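You operate a simulated robot arm through the tools that you are given. There is no shell and no other tool.

The job below is to be done with a simulated robot arm. You get a single attempt, and the scene is never put back.

## Task
Bin the streaked board, shut the head's two valves and flush it clear.
Fine: the board goes into the teal reject bin; draw the slider with the board in nest C to OUT before the flush; one flush; the good boards stay as they are; leave the latch, inserts and screens as they are.

It is judged by the outcome, as a careful person would: the job done as asked, and still so three seconds after it is handed in. It fails if anything else is knocked over, pushed out of place, dropped, spilled or broken.

## Robot
A 6-joint arm with a two-finger gripper, fixed in place. Base frame: the origin is at the foot of the arm, x ahead of it, y to its left, z up; the work surface is at about z = 0.914. Lengths are in m, angles in degrees, forces in N, time in s.
Its first joint turns from -166.0 to 166.0 degrees. Payload 3.43 kg.
The tool frame sits at the grasp point between the pads (the TCP): z along the fingers, y along the line on which they close. The tips reach 0.02 m beyond it. The gripper opens to 0.19 m. The gripper's body begins 0.248 m behind the TCP.
Orientation is told as [roll, pitch, yaw] about the base's x, y, z axes, in that order, counted from this pose: with the fingers straight down and closing along the base's y, the tool's x points along the base's -x, its y along +y and its z along -z.

## Interface
- The arm moves only by the tool play_rows. Its argument "commands" is a list of rows, each a list of 3 entries, a list of its own where there are three numbers: the shift along the tool's x, y, z in m, then the turn, a rotation vector about the tool's x, y, z in degrees, then the closure, from 0 (fully open) to 1 (shut). In form: [[[tx, ty, tz], [ax, ay, az], grip], ...]. A call has 1 to 20 rows; each row is the pose to reach, as a shift and turn from the pose commanded when the call began, along the tool's axes at that moment. Each row takes 0.2 s and may step no farther than 0.05 m and 8.6 degrees from the row before; otherwise, or with a gripper value out of range, the whole call is refused. Where a pose cannot be reached the arm comes as near as it can. A force on the tool above 60 N (or 10 N above the force at the start of the call, whichever is more), or a blocked arm, ends the call early, and 0.2 s more pass. Each finger travels about 0.045 m/s and halts on what it meets, pressing with about 29 N; the grip force reading is that of the motor and also rises with nothing between the fingers. The clock runs only during rows and for 0.2 s after the last one: add rows that repeat a pose to give the fingers time. The reply holds the time, the measured pose of the TCP, the force on the tool along the base axes, the opening and the grip force, in the units named above and with some noise, with the torque about the TCP (base axes, N m) and any sound that the robot's microphone picked up.
- Cameras (640 x 400 px; columns grow to the right, rows downward): "scene" is fixed at [0.0496, 0.4985, 1.7116]; the picture's right is [-0.45, -0.90, 0.00], its down [-0.69, 0.34, -0.64] and it looks along [0.57, -0.28, -0.77] (base axes); focal length 280 px, centre (320, 200). "wrist" rides on the gripper at [0.07, -0.008, -0.288] in the tool frame; the picture's right is [0.12, 0.99, 0.00], its down [-0.96, 0.12, -0.25] and it looks along [-0.25, 0.03, 0.97] (tool axes); focal length 261 px, centre (320, 200). There is no depth. A picture from a camera that has moved, and an enlarged one, comes with that camera's place and axes in the base frame and with its lens.
- snapshot(camera): a new picture of that camera. It takes no simulated time.
- raise_lower(by): slides the trunk up (or, below 0, down) by that many m; the arm rides with it, the base frame stays. It gives what a move gives, with no picture.
- enlarge(camera, box): a new picture of the part [left, top, right, bottom] of that camera's present view, enlarged. It takes no simulated time.
- finish_job(): hands the job in; it is judged then, once.

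Places have to be worked out from the pictures, the camera data and where the tool is seen. Open the gripper and draw the arm clear of the work before you hand the job in, unless the task says otherwise.

The tools are called after "Call:" by a JSON object that holds its "api" and its "payload". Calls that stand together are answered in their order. play_rows: Moves the arm, as the interface text tells. Its arguments: {"type":"object","properties":{"commands":{"type":"array","items":{"type":"array"}}},"required":["commands"]} The other tools are called the same way: raise_lower (by) slides the trunk up or down; snapshot (camera) takes a picture; enlarge (camera, box) takes an enlarged picture of a part of a camera's view; finish_job () hands the job in.

At the start:

```text
time_s: 0.0
tcp_pos: [0.5877, -0.022, 1.3381]
tcp_rot: [-0.1, 0.0, 0.0]
wrist_force: [0.0, 0.6, 0.9]
torque: [-0.01, 0.0, 0.0]
gripper_width: 0.19
finger_force: 0.1
trunk travel left (down, up): [-0.175, 0.065]
```

scene: 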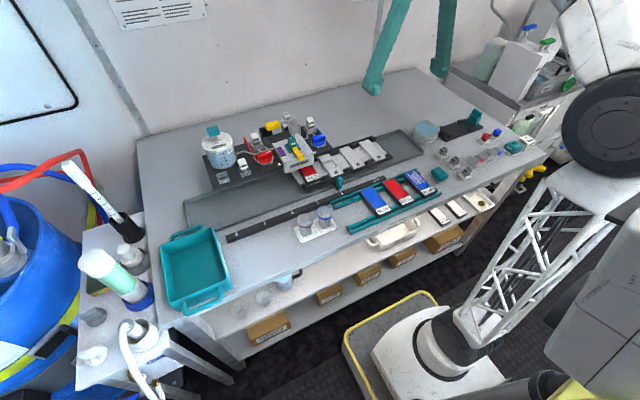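
wrist: 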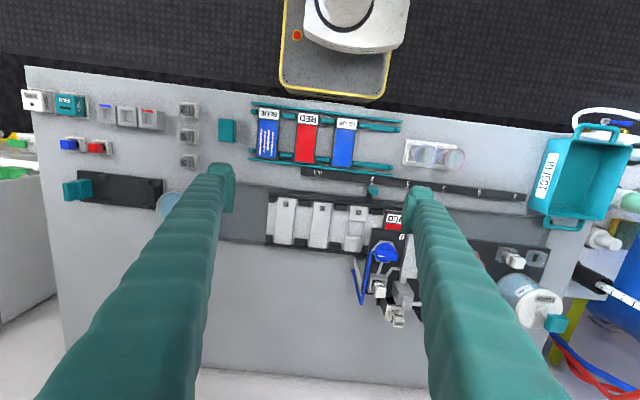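

I start by looking closer at the parts of the bench from both cameras before moving anything.

Call:
{"api": "enlarge", "payload": {"camera": "scene", "box": [190, 100, 350, 200]}}

Call:
{"api": "enlarge", "payload": {"camera": "scene", "box": [280, 120, 440, 220]}}

Call:
{"api": "enlarge", "payload": {"camera": "scene", "box": [390, 90, 550, 190]}}

Call:
{"api": "enlarge", "payload": {"camera": "wrist", "box": [220, 80, 420, 205]}}

Call:
{"api": "enlarge", "payload": {"camera": "wrist", "box": [340, 180, 560, 330]}}

Call:
{"api": "enlarge", "payload": {"camera": "wrist", "box": [20, 70, 240, 210]}}

```text
4.00 times, centred on (270, 150) of scene
camera zoom: at [0.0496, 0.4985, 1.7116], right [-0.45, -0.9, 0.0], down [-0.69, 0.34, -0.64], along [0.57, -0.28, -0.77], focal length 1118 px, centre (520, 400)
```

zoom: 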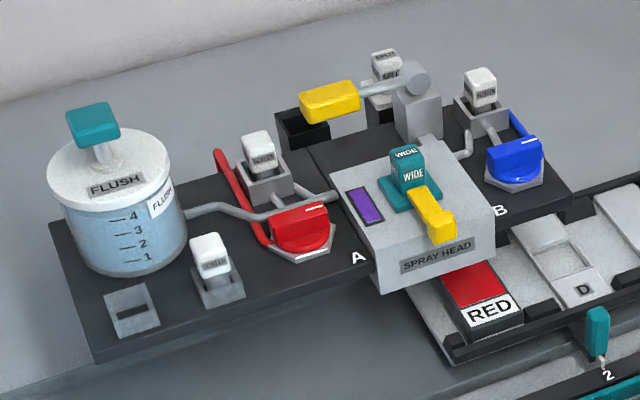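

```text
4.00 times, centred on (360, 170) of scene
camera zoom: at [0.0496, 0.4985, 1.7116], right [-0.45, -0.9, 0.0], down [-0.69, 0.34, -0.64], along [0.57, -0.28, -0.77], focal length 1118 px, centre (160, 320)
```

zoom: 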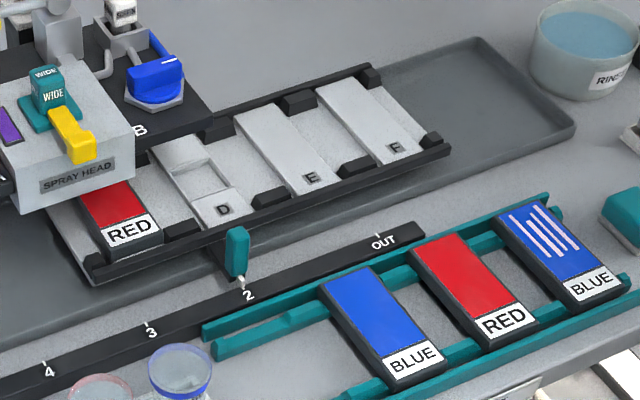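

```text
4.00 times, centred on (470, 140) of scene
camera zoom: at [0.0496, 0.4985, 1.7116], right [-0.45, -0.9, 0.0], down [-0.69, 0.34, -0.64], along [0.57, -0.28, -0.77], focal length 1118 px, centre (-280, 440)
```

zoom: 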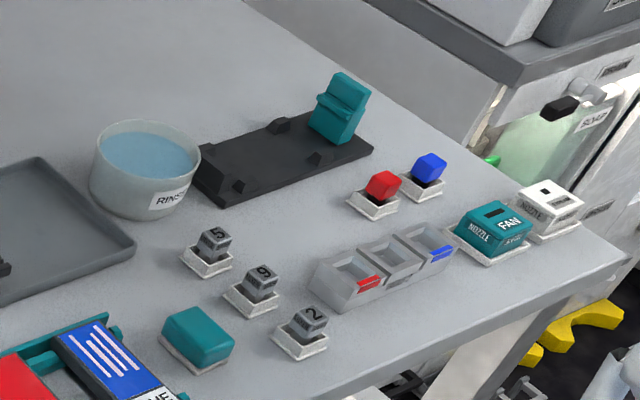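

```text
3.20 times, centred on (320, 142) of wrist
camera zoom: at [0.5181, -0.0292, 1.6266], right [-0.12, 0.99, 0.0], down [0.96, 0.12, 0.25], along [0.25, 0.03, -0.97], focal length 834 px, centre (320, 384)
```

zoom: 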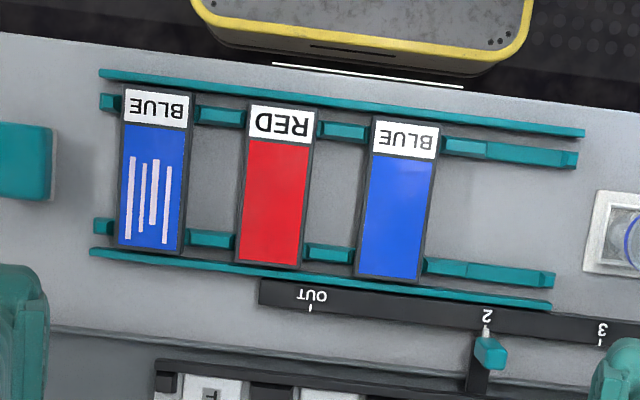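

```text
2.67 times, centred on (450, 255) of wrist
camera zoom: at [0.5181, -0.0292, 1.6266], right [-0.12, 0.99, 0.0], down [0.96, 0.12, 0.25], along [0.25, 0.03, -0.97], focal length 695 px, centre (-27, 53)
```

zoom: 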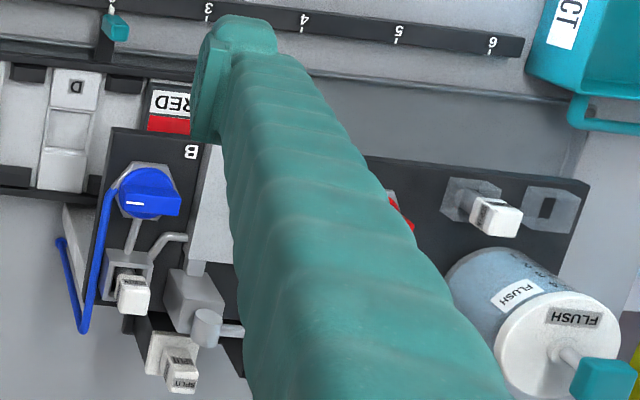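

```text
2.86 times, centred on (130, 140) of wrist
camera zoom: at [0.5181, -0.0292, 1.6266], right [-0.12, 0.99, 0.0], down [0.96, 0.12, 0.25], along [0.25, 0.03, -0.97], focal length 745 px, centre (863, 371)
```

zoom: 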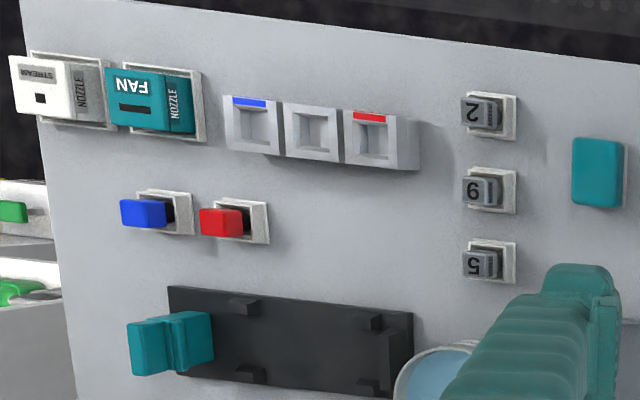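

The wrist view puts the streaked blue board in the rack near (0.54, -0.16), the slider knob at index 2 near (0.64, 0.12), and the head with its valves near (0.76, 0.15 / 0.35, 1.08). I'll move the wrist camera above the head, staying high, to read the valve positions.

Call:
{"api": "play_rows", "payload": {"commands": [[[0, 0.05, 0], [0, 0, 0], 0], [[0, 0.1, 0], [0, 0, 0], 0], [[0, 0.15, 0], [0, 0, 0], 0], [[0, 0.2, 0], [0, 0, 0], 0], [[0, 0.25, 0], [0, 0, 0], 0], [[0, 0.272, 0.02], [0, 0, 0], 0], [[0, 0.272, 0.02], [0, 0, 0], 0]]}}

Call:
{"api": "snapshot", "payload": {"camera": "wrist"}}

Call:
{"api": "snapshot", "payload": {"camera": "scene"}}

```text
time_s: 1.6
tcp_pos: [0.5884, 0.2514, 1.3196]
tcp_rot: [0.0, 0.1, 0.0]
wrist_force: [0.8, 0.4, -1.0]
torque: [0.0, -0.03, 0.01]
gripper_width: 0.1902
finger_force: 0.1
trunk travel left (down, up): [-0.175, 0.065]
```

```text
taken
camera wrist: at [0.5183, 0.2435, 1.6068], right [-0.12, 0.99, 0.0], down [0.96, 0.12, 0.25], along [0.25, 0.03, -0.97], focal length 261 px, centre (320, 200)
```

wrist: 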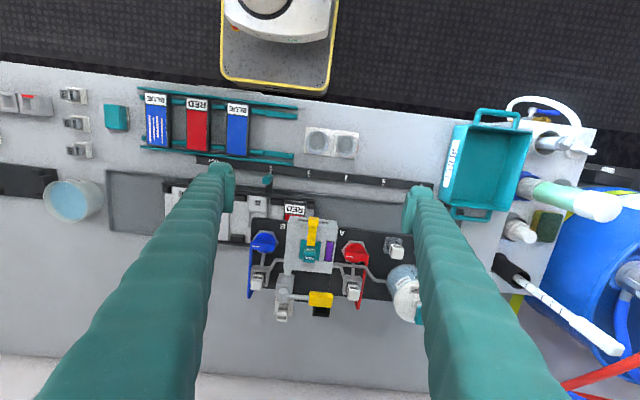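

```text
taken
```

scene: 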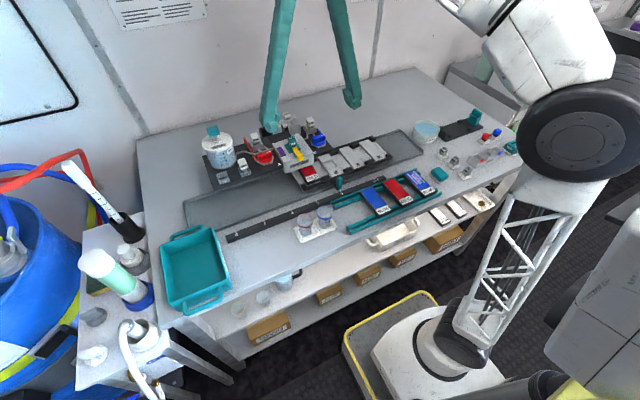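

The head now sits between the fingers in the wrist view. I enlarge it to read the valve marks, pipes and canister.

Call:
{"api": "enlarge", "payload": {"camera": "wrist", "box": [235, 195, 395, 325]}}

Call:
{"api": "enlarge", "payload": {"camera": "wrist", "box": [235, 220, 315, 285]}}

Call:
{"api": "enlarge", "payload": {"camera": "wrist", "box": [320, 220, 420, 330]}}

Call:
{"api": "enlarge", "payload": {"camera": "scene", "box": [240, 115, 340, 180]}}

Call:
{"api": "enlarge", "payload": {"camera": "scene", "box": [195, 115, 285, 195]}}

```text
3.08 times, centred on (315, 260) of wrist
camera zoom: at [0.5183, 0.2435, 1.6068], right [-0.12, 0.99, 0.0], down [0.96, 0.12, 0.25], along [0.25, 0.03, -0.97], focal length 802 px, centre (335, 15)
```

zoom: 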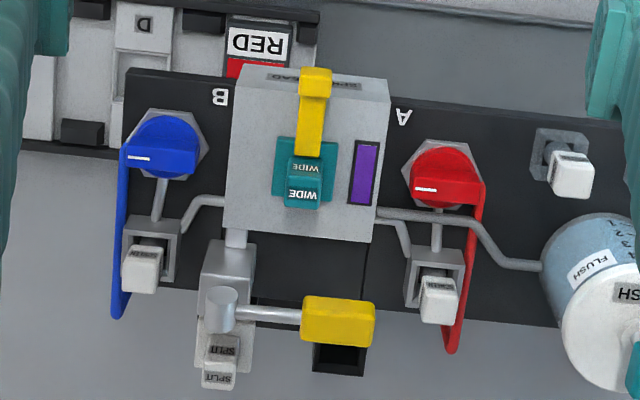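

```text
6.15 times, centred on (275, 252) of wrist
camera zoom: at [0.5183, 0.2435, 1.6068], right [-0.12, 0.99, 0.0], down [0.96, 0.12, 0.25], along [0.25, 0.03, -0.97], focal length 1604 px, centre (597, -123)
```

zoom: 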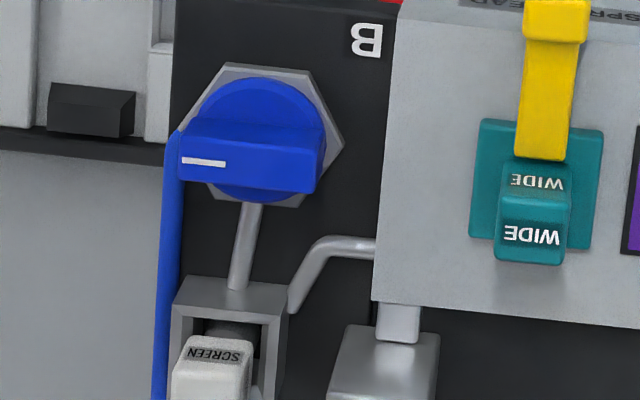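

```text
3.64 times, centred on (370, 275) of wrist
camera zoom: at [0.5183, 0.2435, 1.6068], right [-0.12, 0.99, 0.0], down [0.96, 0.12, 0.25], along [0.25, 0.03, -0.97], focal length 948 px, centre (138, -73)
```

zoom: 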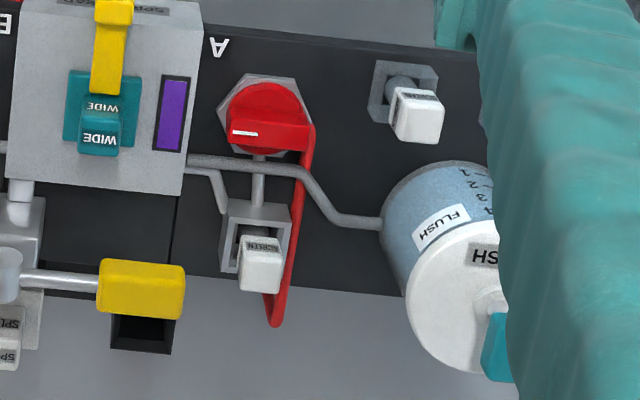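

```text
6.15 times, centred on (290, 148) of scene
camera zoom: at [0.0496, 0.4985, 1.7116], right [-0.45, -0.9, 0.0], down [-0.69, 0.34, -0.64], along [0.57, -0.28, -0.77], focal length 1721 px, centre (505, 523)
```

zoom: 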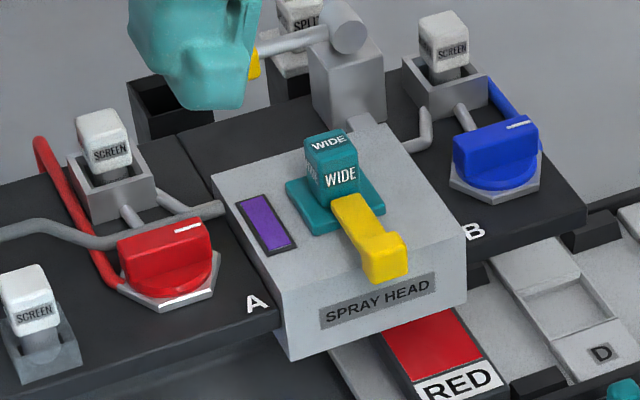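

```text
5.00 times, centred on (240, 155) of scene
camera zoom: at [0.0496, 0.4985, 1.7116], right [-0.45, -0.9, 0.0], down [-0.69, 0.34, -0.64], along [0.57, -0.28, -0.77], focal length 1398 px, centre (720, 425)
```

zoom: 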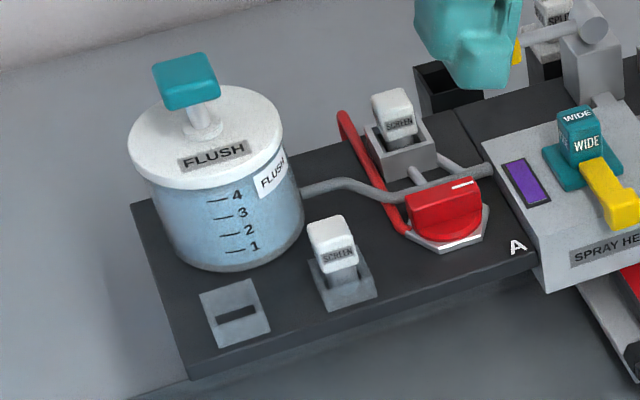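

The enlarged renders stay sharp, so I zoom further on both valves and look for any open/shut markings.

Call:
{"api": "enlarge", "payload": {"camera": "wrist", "box": [248, 226, 284, 262]}}

Call:
{"api": "enlarge", "payload": {"camera": "wrist", "box": [336, 234, 372, 270]}}

Call:
{"api": "enlarge", "payload": {"camera": "scene", "box": [305, 125, 335, 150]}}

Call:
{"api": "enlarge", "payload": {"camera": "scene", "box": [245, 140, 280, 170]}}

Call:
{"api": "enlarge", "payload": {"camera": "wrist", "box": [240, 170, 330, 225]}}

Call:
{"api": "enlarge", "payload": {"camera": "wrist", "box": [130, 80, 220, 170]}}

```text
11.11 times, centred on (266, 244) of wrist
camera zoom: at [0.5183, 0.2435, 1.6068], right [-0.12, 0.99, 0.0], down [0.96, 0.12, 0.25], along [0.25, 0.03, -0.97], focal length 2896 px, centre (920, -289)
```

zoom: 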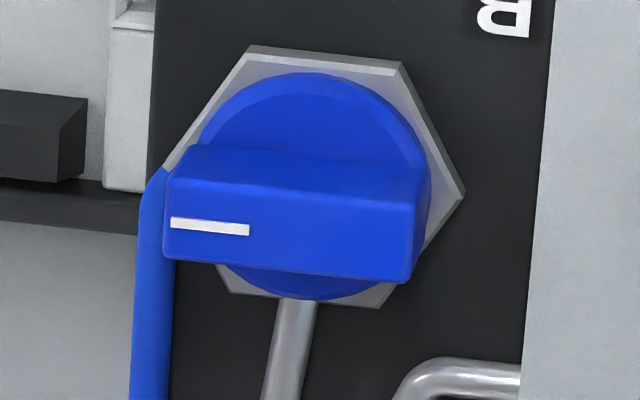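

```text
11.11 times, centred on (354, 252) of wrist
camera zoom: at [0.5183, 0.2435, 1.6068], right [-0.12, 0.99, 0.0], down [0.96, 0.12, 0.25], along [0.25, 0.03, -0.97], focal length 2896 px, centre (-58, -378)
```

zoom: 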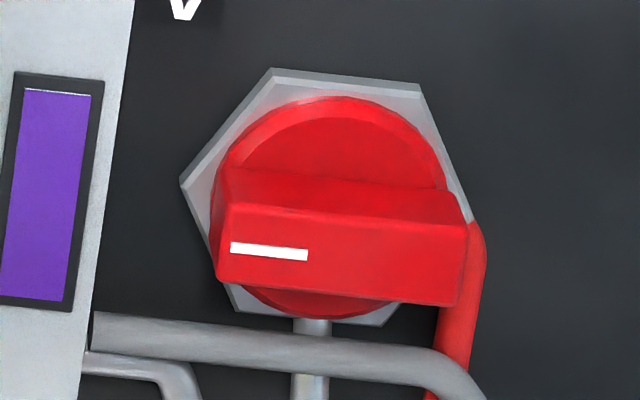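

```text
16.00 times, centred on (320, 138) of scene
camera zoom: at [0.0496, 0.4985, 1.7116], right [-0.45, -0.9, 0.0], down [-0.69, 0.34, -0.64], along [0.57, -0.28, -0.77], focal length 4474 px, centre (320, 1200)
```

zoom: 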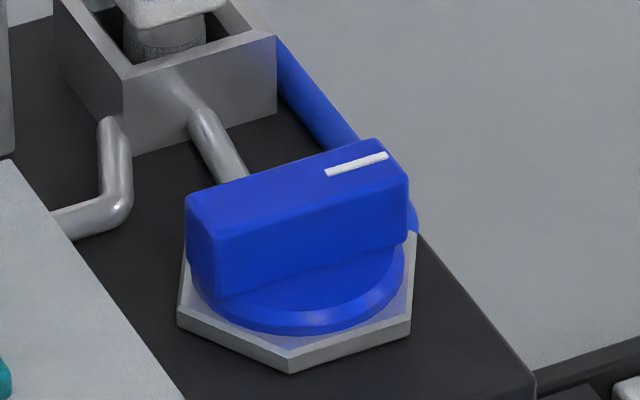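

```text
13.33 times, centred on (262, 155) of scene
camera zoom: at [0.0496, 0.4985, 1.7116], right [-0.45, -0.9, 0.0], down [-0.69, 0.34, -0.64], along [0.57, -0.28, -0.77], focal length 3728 px, centre (1087, 800)
```

zoom: 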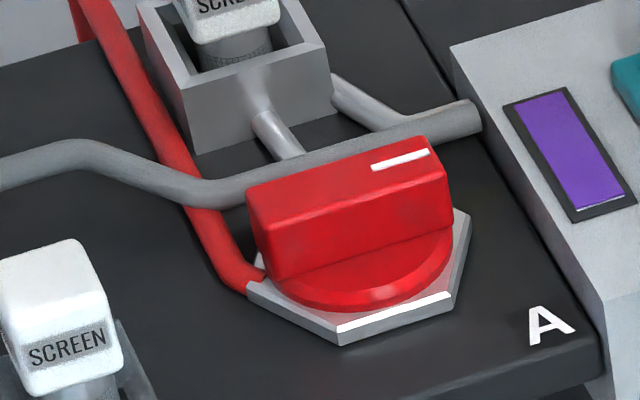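

```text
7.11 times, centred on (285, 198) of wrist
camera zoom: at [0.5183, 0.2435, 1.6068], right [-0.12, 0.99, 0.0], down [0.96, 0.12, 0.25], along [0.25, 0.03, -0.97], focal length 1854 px, centre (569, 218)
```

zoom: 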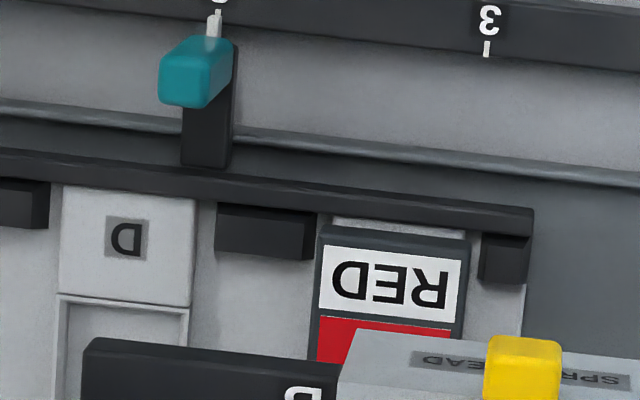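

```text
4.44 times, centred on (175, 125) of wrist
camera zoom: at [0.5183, 0.2435, 1.6068], right [-0.12, 0.99, 0.0], down [0.96, 0.12, 0.25], along [0.25, 0.03, -0.97], focal length 1158 px, centre (964, 533)
```

zoom: 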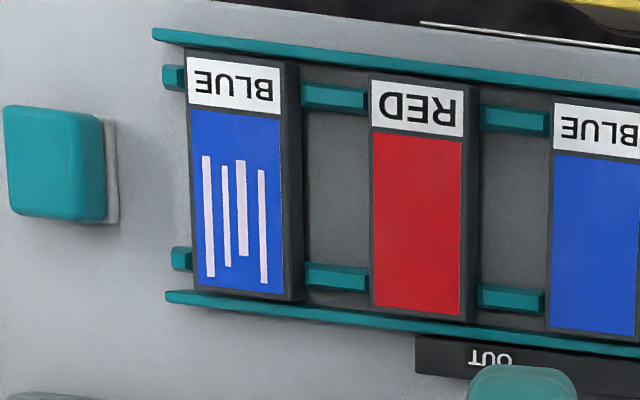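

Both valve bars lie along y with their white marks toward -y, and the purple window on the head shows mixed residue. I'll deal with the board first: its top is at about z 0.937, spanning x 0.475–0.598 and y -0.184 to -0.135. I move above it with the fingers partly closed.

Call:
{"api": "play_rows", "payload": {"commands": [[[0.005, -0.041, 0.02], [0, 0, 0], 0.1], [[0.01, -0.082, 0.04], [0, 0, 0], 0.2], [[0.015, -0.123, 0.06], [0, 0, 0], 0.3], [[0.02, -0.164, 0.08], [0, 0, 0], 0.4], [[0.025, -0.205, 0.1], [0, 0, 0], 0.5], [[0.03, -0.246, 0.12], [0, 0, 0], 0.6], [[0.035, -0.287, 0.14], [0, 0, 0], 0.6], [[0.04, -0.328, 0.16], [0, 0, 0], 0.6], [[0.045, -0.369, 0.18], [0, 0, 0], 0.6], [[0.051, -0.411, 0.2], [0, 0, 0], 0.6], [[0.051, -0.411, 0.22], [0, 0, 0], 0.6], [[0.051, -0.411, 0.22], [0, 0, 0], 0.6]]}}

Call:
{"api": "snapshot", "payload": {"camera": "wrist"}}

Call:
{"api": "snapshot", "payload": {"camera": "scene"}}

```text
time_s: 4.2
tcp_pos: [0.5374, -0.1619, 1.0985]
tcp_rot: [0.0, 0.0, 0.0]
wrist_force: [-0.2, -0.5, 0.6]
torque: [-0.01, -0.02, 0.02]
gripper_width: 0.0762
finger_force: 0.1
trunk travel left (down, up): [-0.175, 0.065]
```

```text
taken
camera wrist: at [0.4676, -0.1692, 1.3857], right [-0.12, 0.99, 0.0], down [0.96, 0.12, 0.25], along [0.25, 0.03, -0.97], focal length 261 px, centre (320, 200)
```

wrist: 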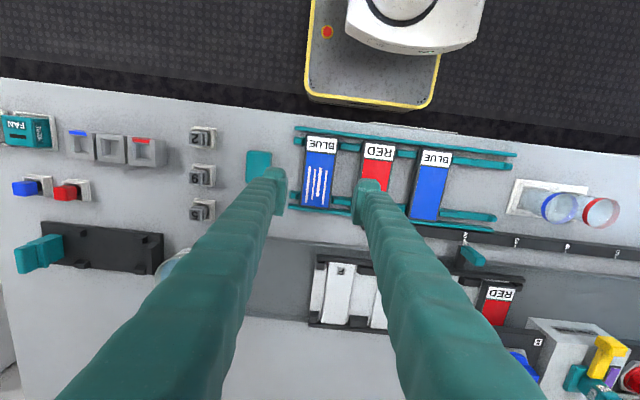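

```text
taken
```

scene: 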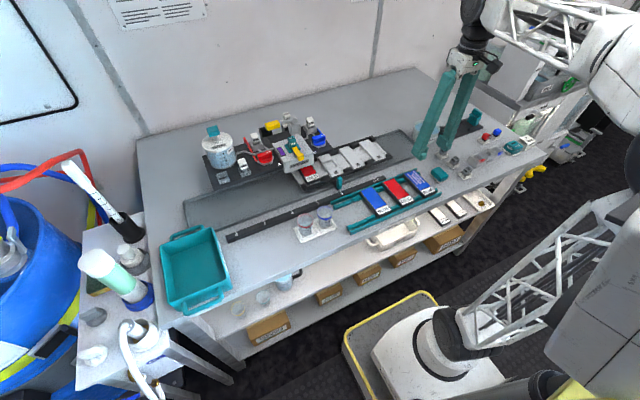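

The board centre works out at (0.536, -0.162), directly below the TCP. I descend partway and check finger clearance.

Call:
{"api": "play_rows", "payload": {"commands": [[[0, 0, 0.05], [0, 0, 0], 0.6], [[0, 0, 0.1], [0, 0, 0], 0.6], [[0, 0, 0.12], [0, 0, 0], 0.6], [[0, 0, 0.12], [0, 0, 0], 0.6]]}}

Call:
{"api": "enlarge", "payload": {"camera": "wrist", "box": [220, 60, 460, 230]}}

Call:
{"api": "enlarge", "payload": {"camera": "scene", "box": [360, 110, 480, 210]}}

```text
time_s: 5.2
tcp_pos: [0.5392, -0.1611, 0.9774]
tcp_rot: [0.0, 0.0, 0.0]
wrist_force: [-0.8, 0.2, -0.3]
torque: [0.02, -0.03, 0.03]
gripper_width: 0.0758
finger_force: 0.1
trunk travel left (down, up): [-0.175, 0.065]
```

```text
2.35 times, centred on (340, 145) of wrist
camera zoom: at [0.4674, -0.1688, 1.2658], right [-0.12, 0.99, 0.0], down [0.96, 0.12, 0.25], along [0.25, 0.03, -0.97], focal length 613 px, centre (273, 329)
```

zoom: 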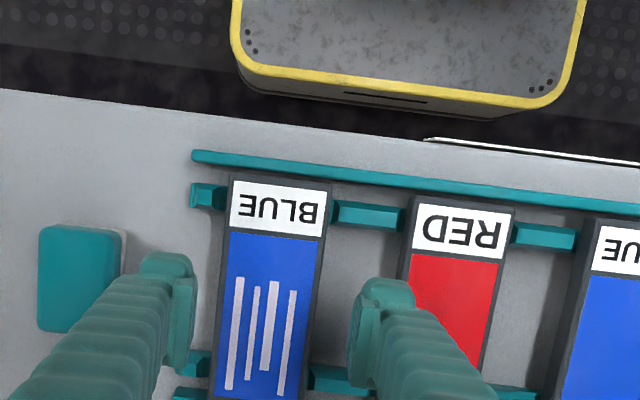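

```text
4.00 times, centred on (420, 160) of scene
camera zoom: at [0.0496, 0.4985, 1.7116], right [-0.45, -0.9, 0.0], down [-0.69, 0.34, -0.64], along [0.57, -0.28, -0.77], focal length 1118 px, centre (-80, 360)
```

zoom: 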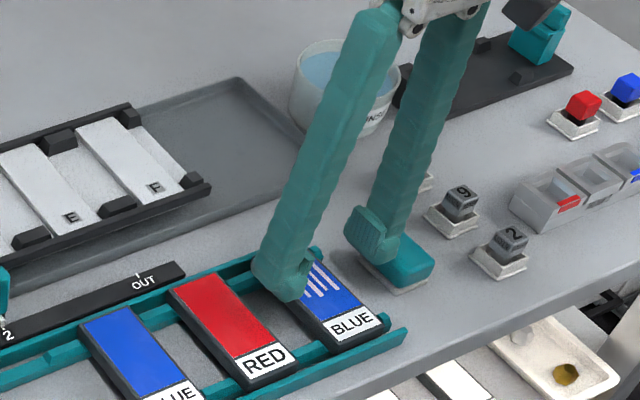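

Both fingertips straddle the streaked board, and the finger next to the red board still has clearance. I narrow slightly, descend to grasp height and close.

Call:
{"api": "play_rows", "payload": {"commands": [[[0, -0.001, 0.01], [0, 0, 0], 0.64], [[0, -0.001, 0.025], [0, 0, 0], 0.64], [[0, -0.001, 0.037], [0, 0, 0], 0.64], [[0, -0.001, 0.037], [0, 0, 0], 0.64]]}}

Call:
{"api": "enlarge", "payload": {"camera": "wrist", "box": [220, 60, 460, 230]}}

Call:
{"api": "enlarge", "payload": {"camera": "scene", "box": [360, 110, 480, 210]}}

```text
time_s: 6.2
tcp_pos: [0.5377, -0.1629, 0.9416]
tcp_rot: [0.0, 0.0, 0.0]
wrist_force: [-0.9, 0.6, 0.1]
torque: [-0.02, -0.02, -0.03]
gripper_width: 0.0683
finger_force: 0.0
trunk travel left (down, up): [-0.175, 0.065]
```

```text
2.35 times, centred on (340, 145) of wrist
camera zoom: at [0.4673, -0.1694, 1.2294], right [-0.12, 0.99, 0.0], down [0.96, 0.12, 0.25], along [0.25, 0.03, -0.97], focal length 613 px, centre (273, 329)
```

zoom: 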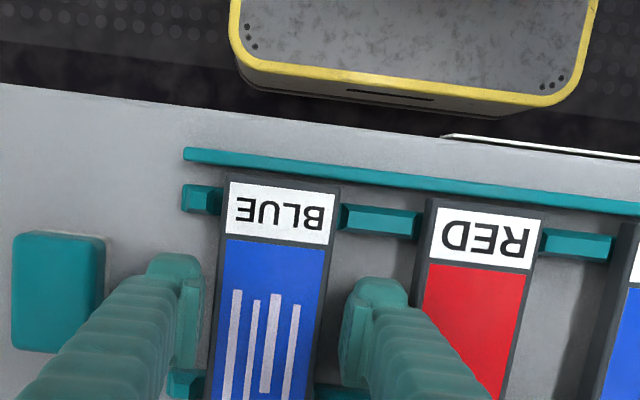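

```text
4.00 times, centred on (420, 160) of scene
camera zoom: at [0.0496, 0.4985, 1.7116], right [-0.45, -0.9, 0.0], down [-0.69, 0.34, -0.64], along [0.57, -0.28, -0.77], focal length 1118 px, centre (-80, 360)
```

zoom: 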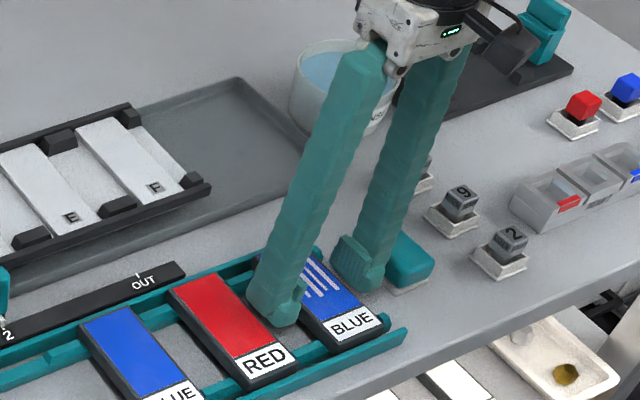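

The fingers are down on either side of the board with no contact force. I lower 2 mm more and close on it.

Call:
{"api": "play_rows", "payload": {"commands": [[[0, 0, 0.002], [0, 0, 0], 0.7], [[0, 0, 0.002], [0, 0, 0], 0.8], [[0, 0, 0.002], [0, 0, 0], 0.8], [[0, 0, 0.002], [0, 0, 0], 0.8], [[0, 0, 0.002], [0, 0, 0], 0.8]]}}

Call:
{"api": "enlarge", "payload": {"camera": "scene", "box": [360, 110, 480, 210]}}

```text
time_s: 7.0
tcp_pos: [0.5398, -0.1613, 0.9495]
tcp_rot: [-0.3, -0.8, 0.1]
wrist_force: [-4.3, 6.3, 86.0]
torque: [0.46, 0.63, 0.02]
gripper_width: 0.0312
finger_force: 20.7
trunk travel left (down, up): [-0.175, 0.065]
stopped in row 3: the force on the tool passed its limit at 67 N (the readings are from after the stop); the commanded pose is now the measured one
```

```text
4.00 times, centred on (420, 160) of scene
camera zoom: at [0.0496, 0.4985, 1.7116], right [-0.45, -0.9, 0.0], down [-0.69, 0.34, -0.64], along [0.57, -0.28, -0.77], focal length 1118 px, centre (-80, 360)
```

zoom: 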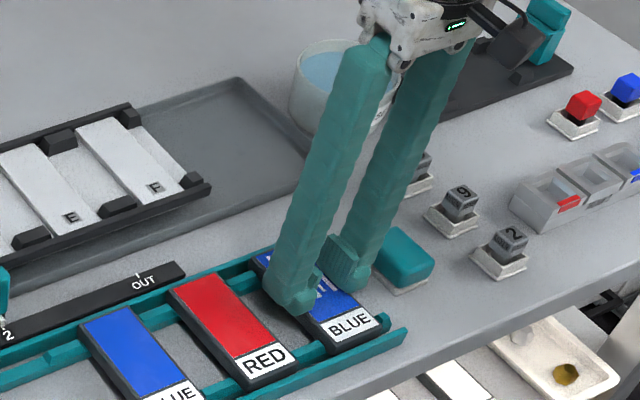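

The force limit tripped at 86 N upward with the opening at only 31 mm, so the fingertips seem to be pressing on the board's top rather than its sides. Before moving I look with the wrist camera.

Call:
{"api": "enlarge", "payload": {"camera": "wrist", "box": [220, 60, 460, 230]}}

Call:
{"api": "enlarge", "payload": {"camera": "scene", "box": [410, 160, 460, 200]}}

```text
2.35 times, centred on (340, 145) of wrist
camera zoom: at [0.4651, -0.1682, 1.2359], right [-0.12, 0.99, -0.01], down [0.96, 0.12, 0.26], along [0.26, 0.03, -0.97], focal length 613 px, centre (273, 329)
```

zoom: 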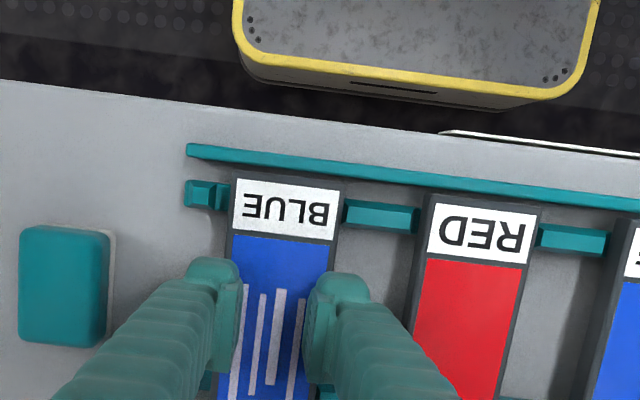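

```text
10.00 times, centred on (435, 180) of scene
camera zoom: at [0.0496, 0.4985, 1.7116], right [-0.45, -0.9, 0.0], down [-0.69, 0.34, -0.64], along [0.57, -0.28, -0.77], focal length 2796 px, centre (-830, 400)
```

zoom: 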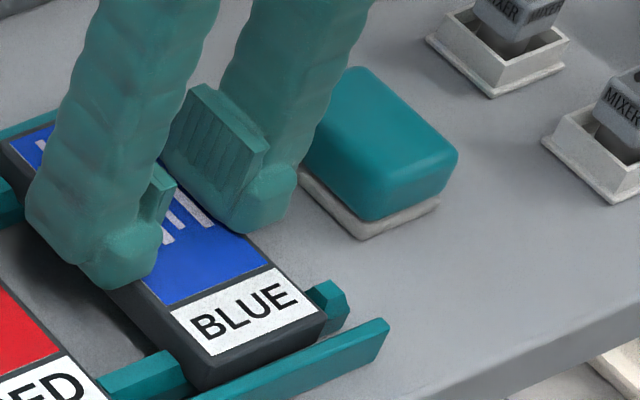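

The toes have ridden up onto the board's top face. I lift straight off first, then open, so nothing is dragged.

Call:
{"api": "play_rows", "payload": {"commands": [[[0, 0, -0.005], [0, 0, 0], 0.83], [[0, 0, -0.015], [0, 0, 0], 0.8], [[0, 0, -0.03], [0, 0, 0], 0.7], [[0, 0, -0.04], [0, 0, 0], 0.62], [[0, 0, -0.04], [0, 0, 0], 0.62]]}}

Call:
{"api": "enlarge", "payload": {"camera": "scene", "box": [380, 130, 460, 210]}}

Call:
{"api": "enlarge", "payload": {"camera": "wrist", "box": [220, 60, 460, 230]}}

```text
time_s: 8.2
tcp_pos: [0.5389, -0.1618, 0.9834]
tcp_rot: [-0.2, -0.3, 0.0]
wrist_force: [0.0, 0.0, 0.2]
torque: [-0.04, -0.02, -0.03]
gripper_width: 0.0721
finger_force: 0.1
trunk travel left (down, up): [-0.175, 0.065]
```

```text
5.00 times, centred on (420, 170) of scene
camera zoom: at [0.0496, 0.4985, 1.7116], right [-0.45, -0.9, 0.0], down [-0.69, 0.34, -0.64], along [0.57, -0.28, -0.77], focal length 1398 px, centre (-180, 350)
```

zoom: 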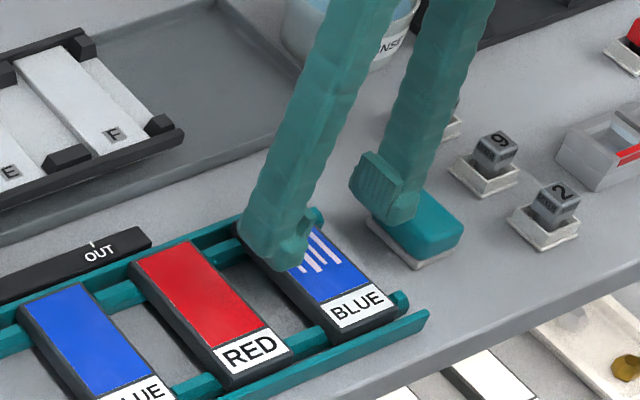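

```text
2.35 times, centred on (340, 145) of wrist
camera zoom: at [0.4673, -0.169, 1.2702], right [-0.12, 0.99, 0.0], down [0.96, 0.12, 0.25], along [0.25, 0.03, -0.97], focal length 613 px, centre (273, 329)
```

zoom: 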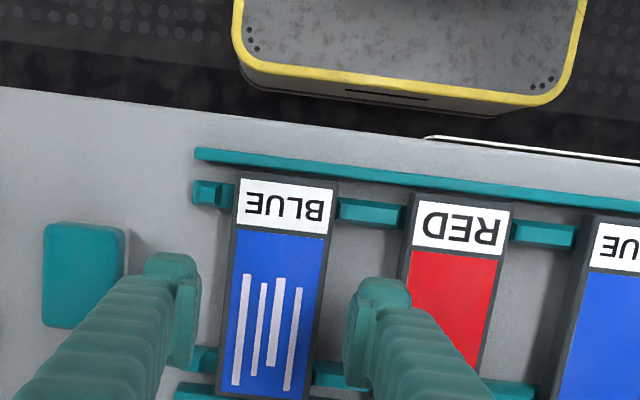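

The board is intact, moved about 4 mm and now centred at y ≈ -0.161 under the TCP. I descend with the fingers open, in small steps, toward light table contact so the pads overlap the board's full side.

Call:
{"api": "play_rows", "payload": {"commands": [[[0, 0.001, 0.015], [0.2, 0.3, 0], 0.62], [[0, 0.001, 0.03], [0.2, 0.3, 0], 0.62], [[0, 0.001, 0.042], [0.2, 0.3, 0], 0.62], [[0, 0.001, 0.046], [0.2, 0.3, 0], 0.62], [[0, 0.001, 0.048], [0.2, 0.3, 0], 0.62], [[0, 0.001, 0.048], [0.2, 0.3, 0], 0.62]]}}

Call:
{"api": "enlarge", "payload": {"camera": "scene", "box": [410, 160, 460, 200]}}

Call:
{"api": "enlarge", "payload": {"camera": "wrist", "box": [270, 120, 410, 220]}}

```text
time_s: 9.6
tcp_pos: [0.5391, -0.1625, 0.9346]
tcp_rot: [-0.3, 0.0, 0.0]
wrist_force: [0.2, 0.2, 0.3]
torque: [0.03, 0.01, -0.02]
gripper_width: 0.0725
finger_force: 0.1
trunk travel left (down, up): [-0.175, 0.065]
```

```text
10.00 times, centred on (435, 180) of scene
camera zoom: at [0.0496, 0.4985, 1.7116], right [-0.45, -0.9, 0.0], down [-0.69, 0.34, -0.64], along [0.57, -0.28, -0.77], focal length 2796 px, centre (-830, 400)
```

zoom: 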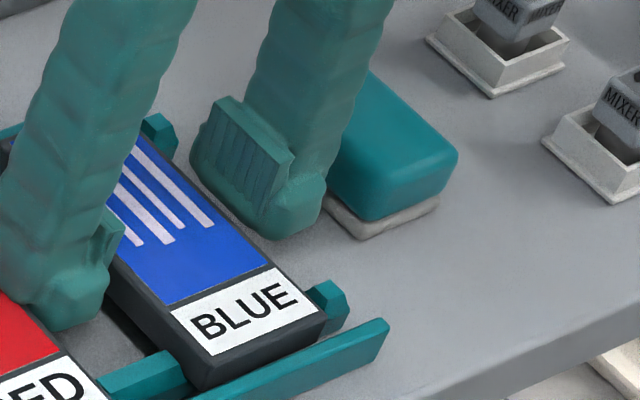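

```text
4.00 times, centred on (340, 170) of wrist
camera zoom: at [0.4689, -0.1673, 1.2224], right [-0.12, 0.99, -0.01], down [0.96, 0.12, 0.25], along [0.25, 0.02, -0.97], focal length 1043 px, centre (240, 320)
```

zoom: 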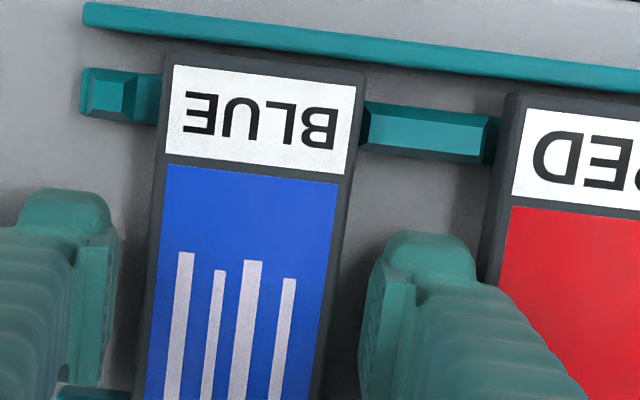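

No contact yet at TCP z 0.9346. The pads look raised above a recessed toe, so I zoom in on the finger to learn where the pad's lower edge sits relative to the board.

Call:
{"api": "enlarge", "payload": {"camera": "scene", "box": [422, 160, 452, 185]}}

Call:
{"api": "enlarge", "payload": {"camera": "scene", "box": [405, 165, 440, 200]}}

Call:
{"api": "enlarge", "payload": {"camera": "wrist", "box": [350, 165, 400, 215]}}

Call:
{"api": "enlarge", "payload": {"camera": "wrist", "box": [270, 150, 320, 215]}}

```text
16.00 times, centred on (437, 172) of scene
camera zoom: at [0.0496, 0.4985, 1.7116], right [-0.45, -0.9, 0.0], down [-0.69, 0.34, -0.64], along [0.57, -0.28, -0.77], focal length 4474 px, centre (-1552, 640)
```

zoom: 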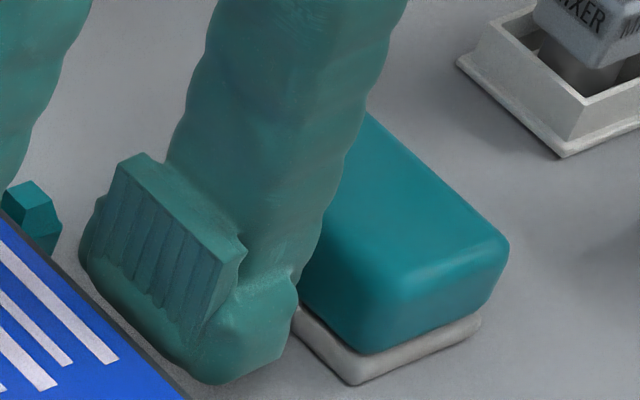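

```text
11.43 times, centred on (422, 182) of scene
camera zoom: at [0.0496, 0.4985, 1.7116], right [-0.45, -0.9, 0.0], down [-0.69, 0.34, -0.64], along [0.57, -0.28, -0.77], focal length 3196 px, centre (-851, 400)
```

zoom: 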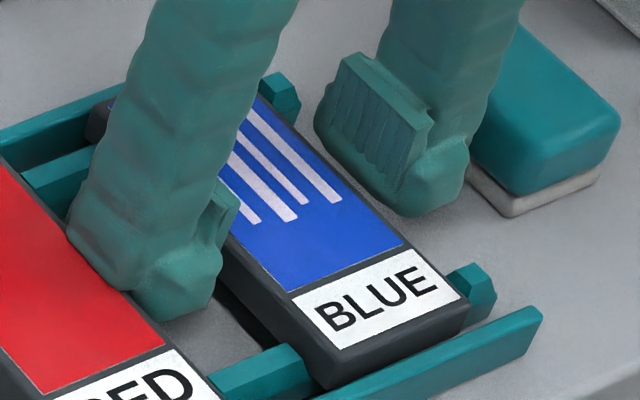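

```text
8.00 times, centred on (375, 190) of wrist
camera zoom: at [0.4689, -0.1673, 1.2224], right [-0.12, 0.99, -0.01], down [0.96, 0.12, 0.25], along [0.25, 0.02, -0.97], focal length 2085 px, centre (-120, 280)
```

zoom: 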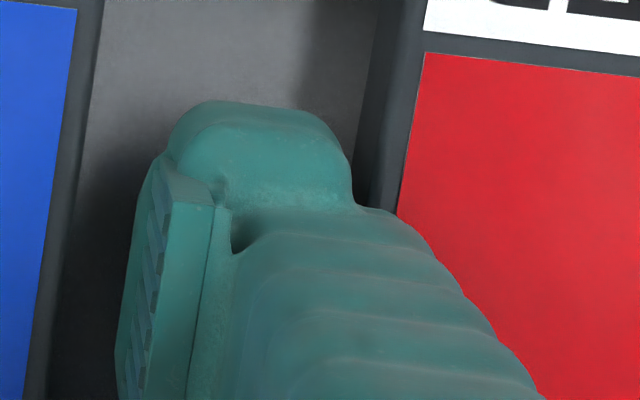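

```text
6.15 times, centred on (295, 182) of wrist
camera zoom: at [0.4689, -0.1673, 1.2224], right [-0.12, 0.99, -0.01], down [0.96, 0.12, 0.25], along [0.25, 0.02, -0.97], focal length 1604 px, centre (474, 308)
```

zoom: 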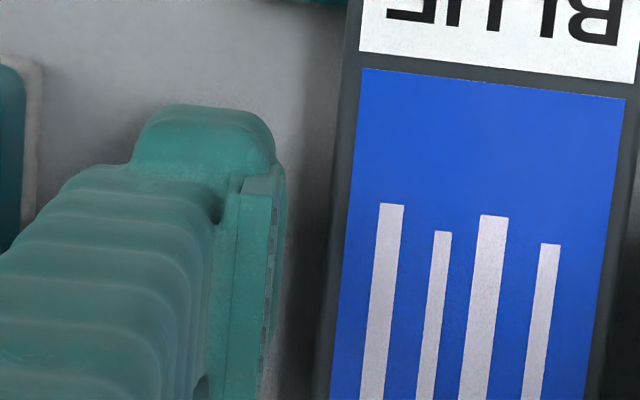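

Board top is about 0.937; pads are centred at the TCP. With the TCP now at 0.9346 the pads overlap the board side better, so I close gradually and watch the readings.

Call:
{"api": "play_rows", "payload": {"commands": [[[0, 0.001, 0.0005], [0.3, 0, 0], 0.68], [[0, 0.001, 0.0005], [0.3, 0, 0], 0.71], [[0, 0.001, 0.0005], [0.3, 0, 0], 0.73], [[0, 0.001, 0.0005], [0.3, 0, 0], 0.735]]}}

Call:
{"api": "enlarge", "payload": {"camera": "scene", "box": [405, 165, 440, 200]}}

Call:
{"api": "enlarge", "payload": {"camera": "wrist", "box": [270, 120, 410, 220]}}

```text
time_s: 10.6
tcp_pos: [0.5383, -0.1615, 0.933]
tcp_rot: [-0.7, 0.0, 0.1]
wrist_force: [0.5, -10.8, 3.7]
torque: [-0.12, 0.03, 0.13]
gripper_width: 0.0547
finger_force: 28.7
trunk travel left (down, up): [-0.175, 0.065]
```

```text
11.43 times, centred on (422, 182) of scene
camera zoom: at [0.0496, 0.4985, 1.7116], right [-0.45, -0.9, 0.0], down [-0.69, 0.34, -0.64], along [0.57, -0.28, -0.77], focal length 3196 px, centre (-851, 400)
```

zoom: 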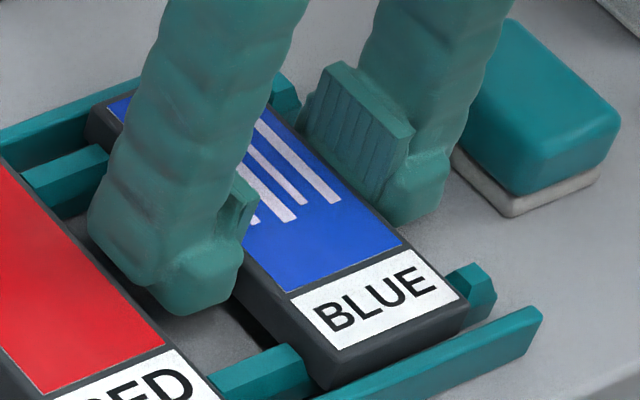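

```text
4.00 times, centred on (340, 170) of wrist
camera zoom: at [0.4685, -0.1658, 1.2222], right [-0.12, 0.99, -0.01], down [0.96, 0.12, 0.25], along [0.25, 0.02, -0.97], focal length 1043 px, centre (240, 320)
```

zoom: 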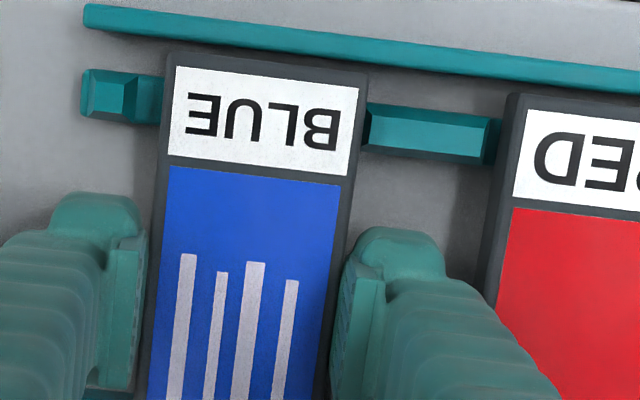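

Now the opening holds at 54.7 mm with 28.7 N grip and almost no vertical force, so the pads have the board's sides. I lift slowly while keeping the grip.

Call:
{"api": "play_rows", "payload": {"commands": [[[0, 0, 0], [0, 0, 0], 0.76], [[0, 0, -0.004], [0, 0, 0], 0.76], [[0, 0, -0.01], [0, 0, 0], 0.76], [[0, 0, -0.02], [-0.4, 0, 0], 0.76], [[0, 0, -0.02], [-0.7, 0, 0], 0.76]]}}

Call:
{"api": "enlarge", "payload": {"camera": "scene", "box": [395, 150, 455, 200]}}

Call:
{"api": "enlarge", "payload": {"camera": "wrist", "box": [270, 120, 410, 220]}}

```text
time_s: 11.8
tcp_pos: [0.5396, -0.1606, 0.955]
tcp_rot: [0.1, 0.0, 0.1]
wrist_force: [-0.2, 0.7, -0.3]
torque: [0.0, 0.02, 0.01]
gripper_width: 0.0548
finger_force: 28.8
trunk travel left (down, up): [-0.175, 0.065]
```

```text
8.00 times, centred on (425, 175) of scene
camera zoom: at [0.0496, 0.4985, 1.7116], right [-0.45, -0.9, 0.0], down [-0.69, 0.34, -0.64], along [0.57, -0.28, -0.77], focal length 2237 px, centre (-520, 400)
```

zoom: 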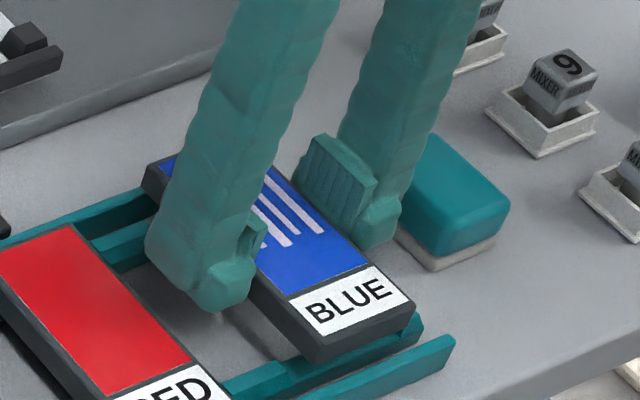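

```text
4.00 times, centred on (340, 170) of wrist
camera zoom: at [0.4688, -0.1681, 1.2425], right [-0.12, 0.99, 0.0], down [0.96, 0.12, 0.25], along [0.25, 0.03, -0.97], focal length 1043 px, centre (240, 320)
```

zoom: 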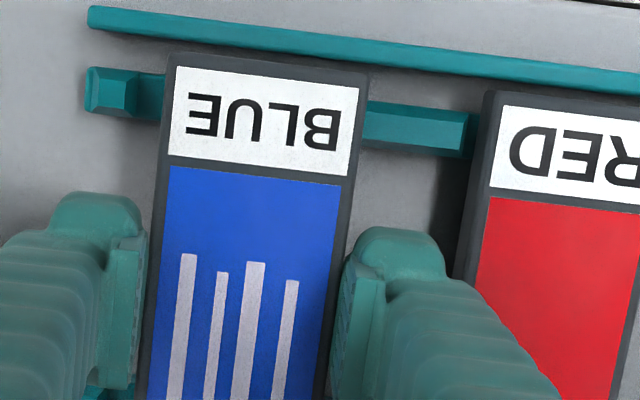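

The board is held and clear of the rack. I raise it to about z 1.15 and carry it toward +y over the bench front, clear of the head.

Call:
{"api": "play_rows", "payload": {"commands": [[[0, 0, -0.03], [0, 0, 0], 0.76], [[0, 0, -0.07], [0, 0, 0], 0.76], [[0, 0, -0.11], [0, 0, 0], 0.76], [[0, 0, -0.15], [0, 0, 0], 0.76], [[0, 0.01, -0.19], [0, 0, 0], 0.76], [[0, 0.04, -0.2], [0, 0, 0], 0.76], [[0, 0.08, -0.2], [0, 0, 0], 0.76], [[0, 0.12, -0.2], [0, 0, 0], 0.76], [[0, 0.16, -0.2], [0, 0, 0], 0.76], [[0, 0.2, -0.2], [0, 0, 0], 0.76], [[0, 0.24, -0.2], [0, 0, 0], 0.76], [[0, 0.28, -0.2], [0, 0, 0], 0.76], [[0, 0.32, -0.2], [0, 0, 0], 0.76], [[0, 0.36, -0.2], [0, 0, 0], 0.76], [[0, 0.4, -0.2], [0, 0, 0], 0.76], [[0, 0.44, -0.2], [0, 0, 0], 0.76], [[0, 0.48, -0.2], [0, 0, 0], 0.76], [[0, 0.51, -0.2], [0, 0, 0], 0.76], [[0, 0.53, -0.2], [0, 0, 0], 0.76], [[0, 0.53, -0.2], [0, 0, 0], 0.76]]}}

Call:
{"api": "snapshot", "payload": {"camera": "wrist"}}

Call:
{"api": "snapshot", "payload": {"camera": "scene"}}

```text
time_s: 16.0
tcp_pos: [0.539, 0.3707, 1.1545]
tcp_rot: [0.1, 0.0, 0.0]
wrist_force: [0.6, 0.5, -1.4]
torque: [-0.05, -0.04, 0.0]
gripper_width: 0.0547
finger_force: 29.3
trunk travel left (down, up): [-0.175, 0.065]
```

```text
taken
camera wrist: at [0.4685, 0.3622, 1.4425], right [-0.12, 0.99, 0.0], down [0.96, 0.11, 0.25], along [0.25, 0.03, -0.97], focal length 261 px, centre (320, 200)
```

wrist: 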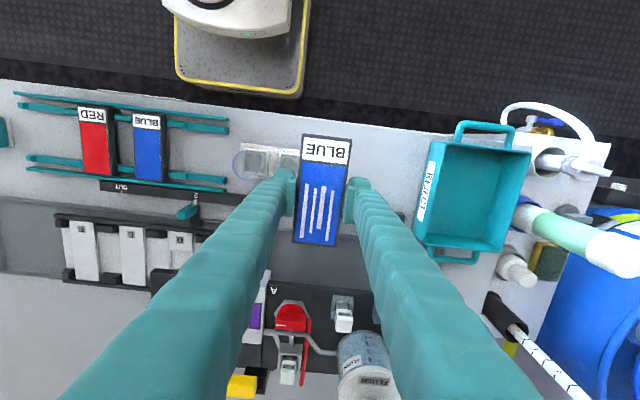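

```text
taken
```

scene: 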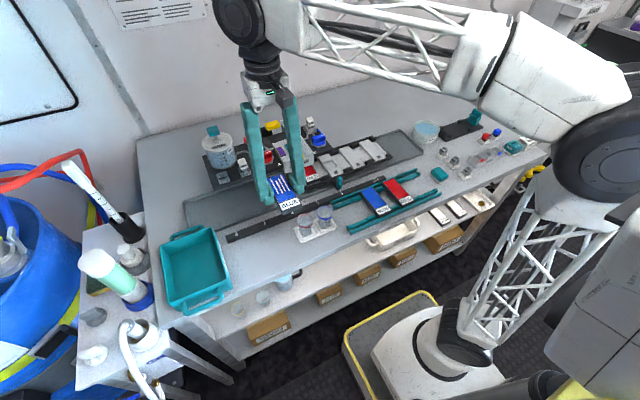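

The board is held firmly. I zoom in on the reject bin to find its centre and rim height.

Call:
{"api": "enlarge", "payload": {"camera": "wrist", "box": [390, 110, 560, 280]}}

Call:
{"api": "enlarge", "payload": {"camera": "scene", "box": [145, 215, 245, 325]}}

```text
2.35 times, centred on (475, 195) of wrist
camera zoom: at [0.4685, 0.3622, 1.4425], right [-0.12, 0.99, 0.0], down [0.96, 0.11, 0.25], along [0.25, 0.03, -0.97], focal length 613 px, centre (-45, 212)
```

zoom: 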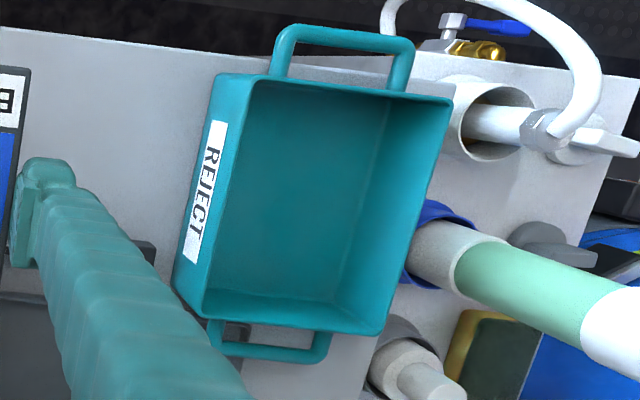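

```text
3.64 times, centred on (195, 270) of scene
camera zoom: at [0.0496, 0.4985, 1.7116], right [-0.45, -0.9, 0.0], down [-0.69, 0.34, -0.64], along [0.57, -0.28, -0.77], focal length 1017 px, centre (774, -54)
```

zoom: 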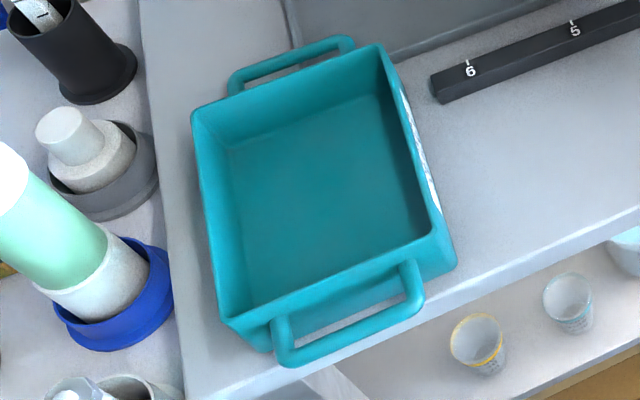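

The bin rim spans x 0.458–0.641 and y 0.582–0.733 at z ≈ 0.985, centred at (0.55, 0.658). I carry the board over that point and lower toward the rim.

Call:
{"api": "play_rows", "payload": {"commands": [[[-0.002, 0.04, 0], [0, 0, 0], 0.76], [[-0.004, 0.08, 0], [0, 0, 0], 0.76], [[-0.006, 0.12, 0], [0, 0, 0], 0.76], [[-0.008, 0.16, 0], [0, 0, 0], 0.76], [[-0.01, 0.2, 0], [0, 0, 0], 0.76], [[-0.011, 0.24, 0], [0, 0, 0], 0.76], [[-0.011, 0.27, 0], [0, 0, 0], 0.76], [[-0.011, 0.287, 0], [0, 0, 0], 0.76], [[-0.011, 0.287, 0.03], [0, 0, 0], 0.76], [[-0.011, 0.287, 0.07], [0, 0, 0], 0.76], [[-0.011, 0.287, 0.11], [0, 0, 0], 0.76], [[-0.011, 0.287, 0.12], [0, 0, 0], 0.76], [[-0.011, 0.287, 0.12], [0, 0, 0], 0.76]]}}

Call:
{"api": "enlarge", "payload": {"camera": "wrist", "box": [200, 60, 440, 220]}}

Call:
{"api": "enlarge", "payload": {"camera": "scene", "box": [145, 195, 265, 325]}}

```text
time_s: 18.8
tcp_pos: [0.5502, 0.6564, 1.0343]
tcp_rot: [0.1, 0.0, 0.0]
wrist_force: [0.2, 0.5, -1.3]
torque: [0.03, 0.03, -0.03]
gripper_width: 0.0547
finger_force: 29.3
trunk travel left (down, up): [-0.175, 0.065]
```

```text
2.50 times, centred on (320, 140) of wrist
camera zoom: at [0.4791, 0.6495, 1.323], right [-0.12, 0.99, 0.0], down [0.96, 0.12, 0.25], along [0.25, 0.03, -0.97], focal length 652 px, centre (320, 350)
```

zoom: 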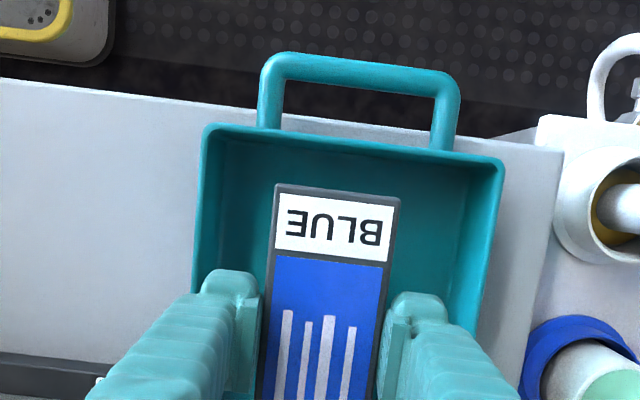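

```text
3.08 times, centred on (205, 260) of scene
camera zoom: at [0.0496, 0.4985, 1.7116], right [-0.45, -0.9, 0.0], down [-0.69, 0.34, -0.64], along [0.57, -0.28, -0.77], focal length 860 px, centre (674, 15)
```

zoom: 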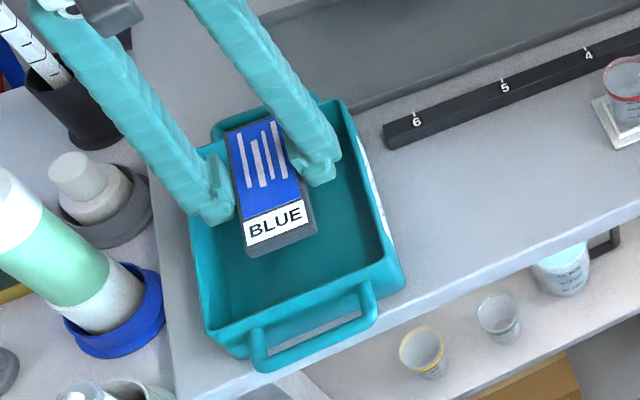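

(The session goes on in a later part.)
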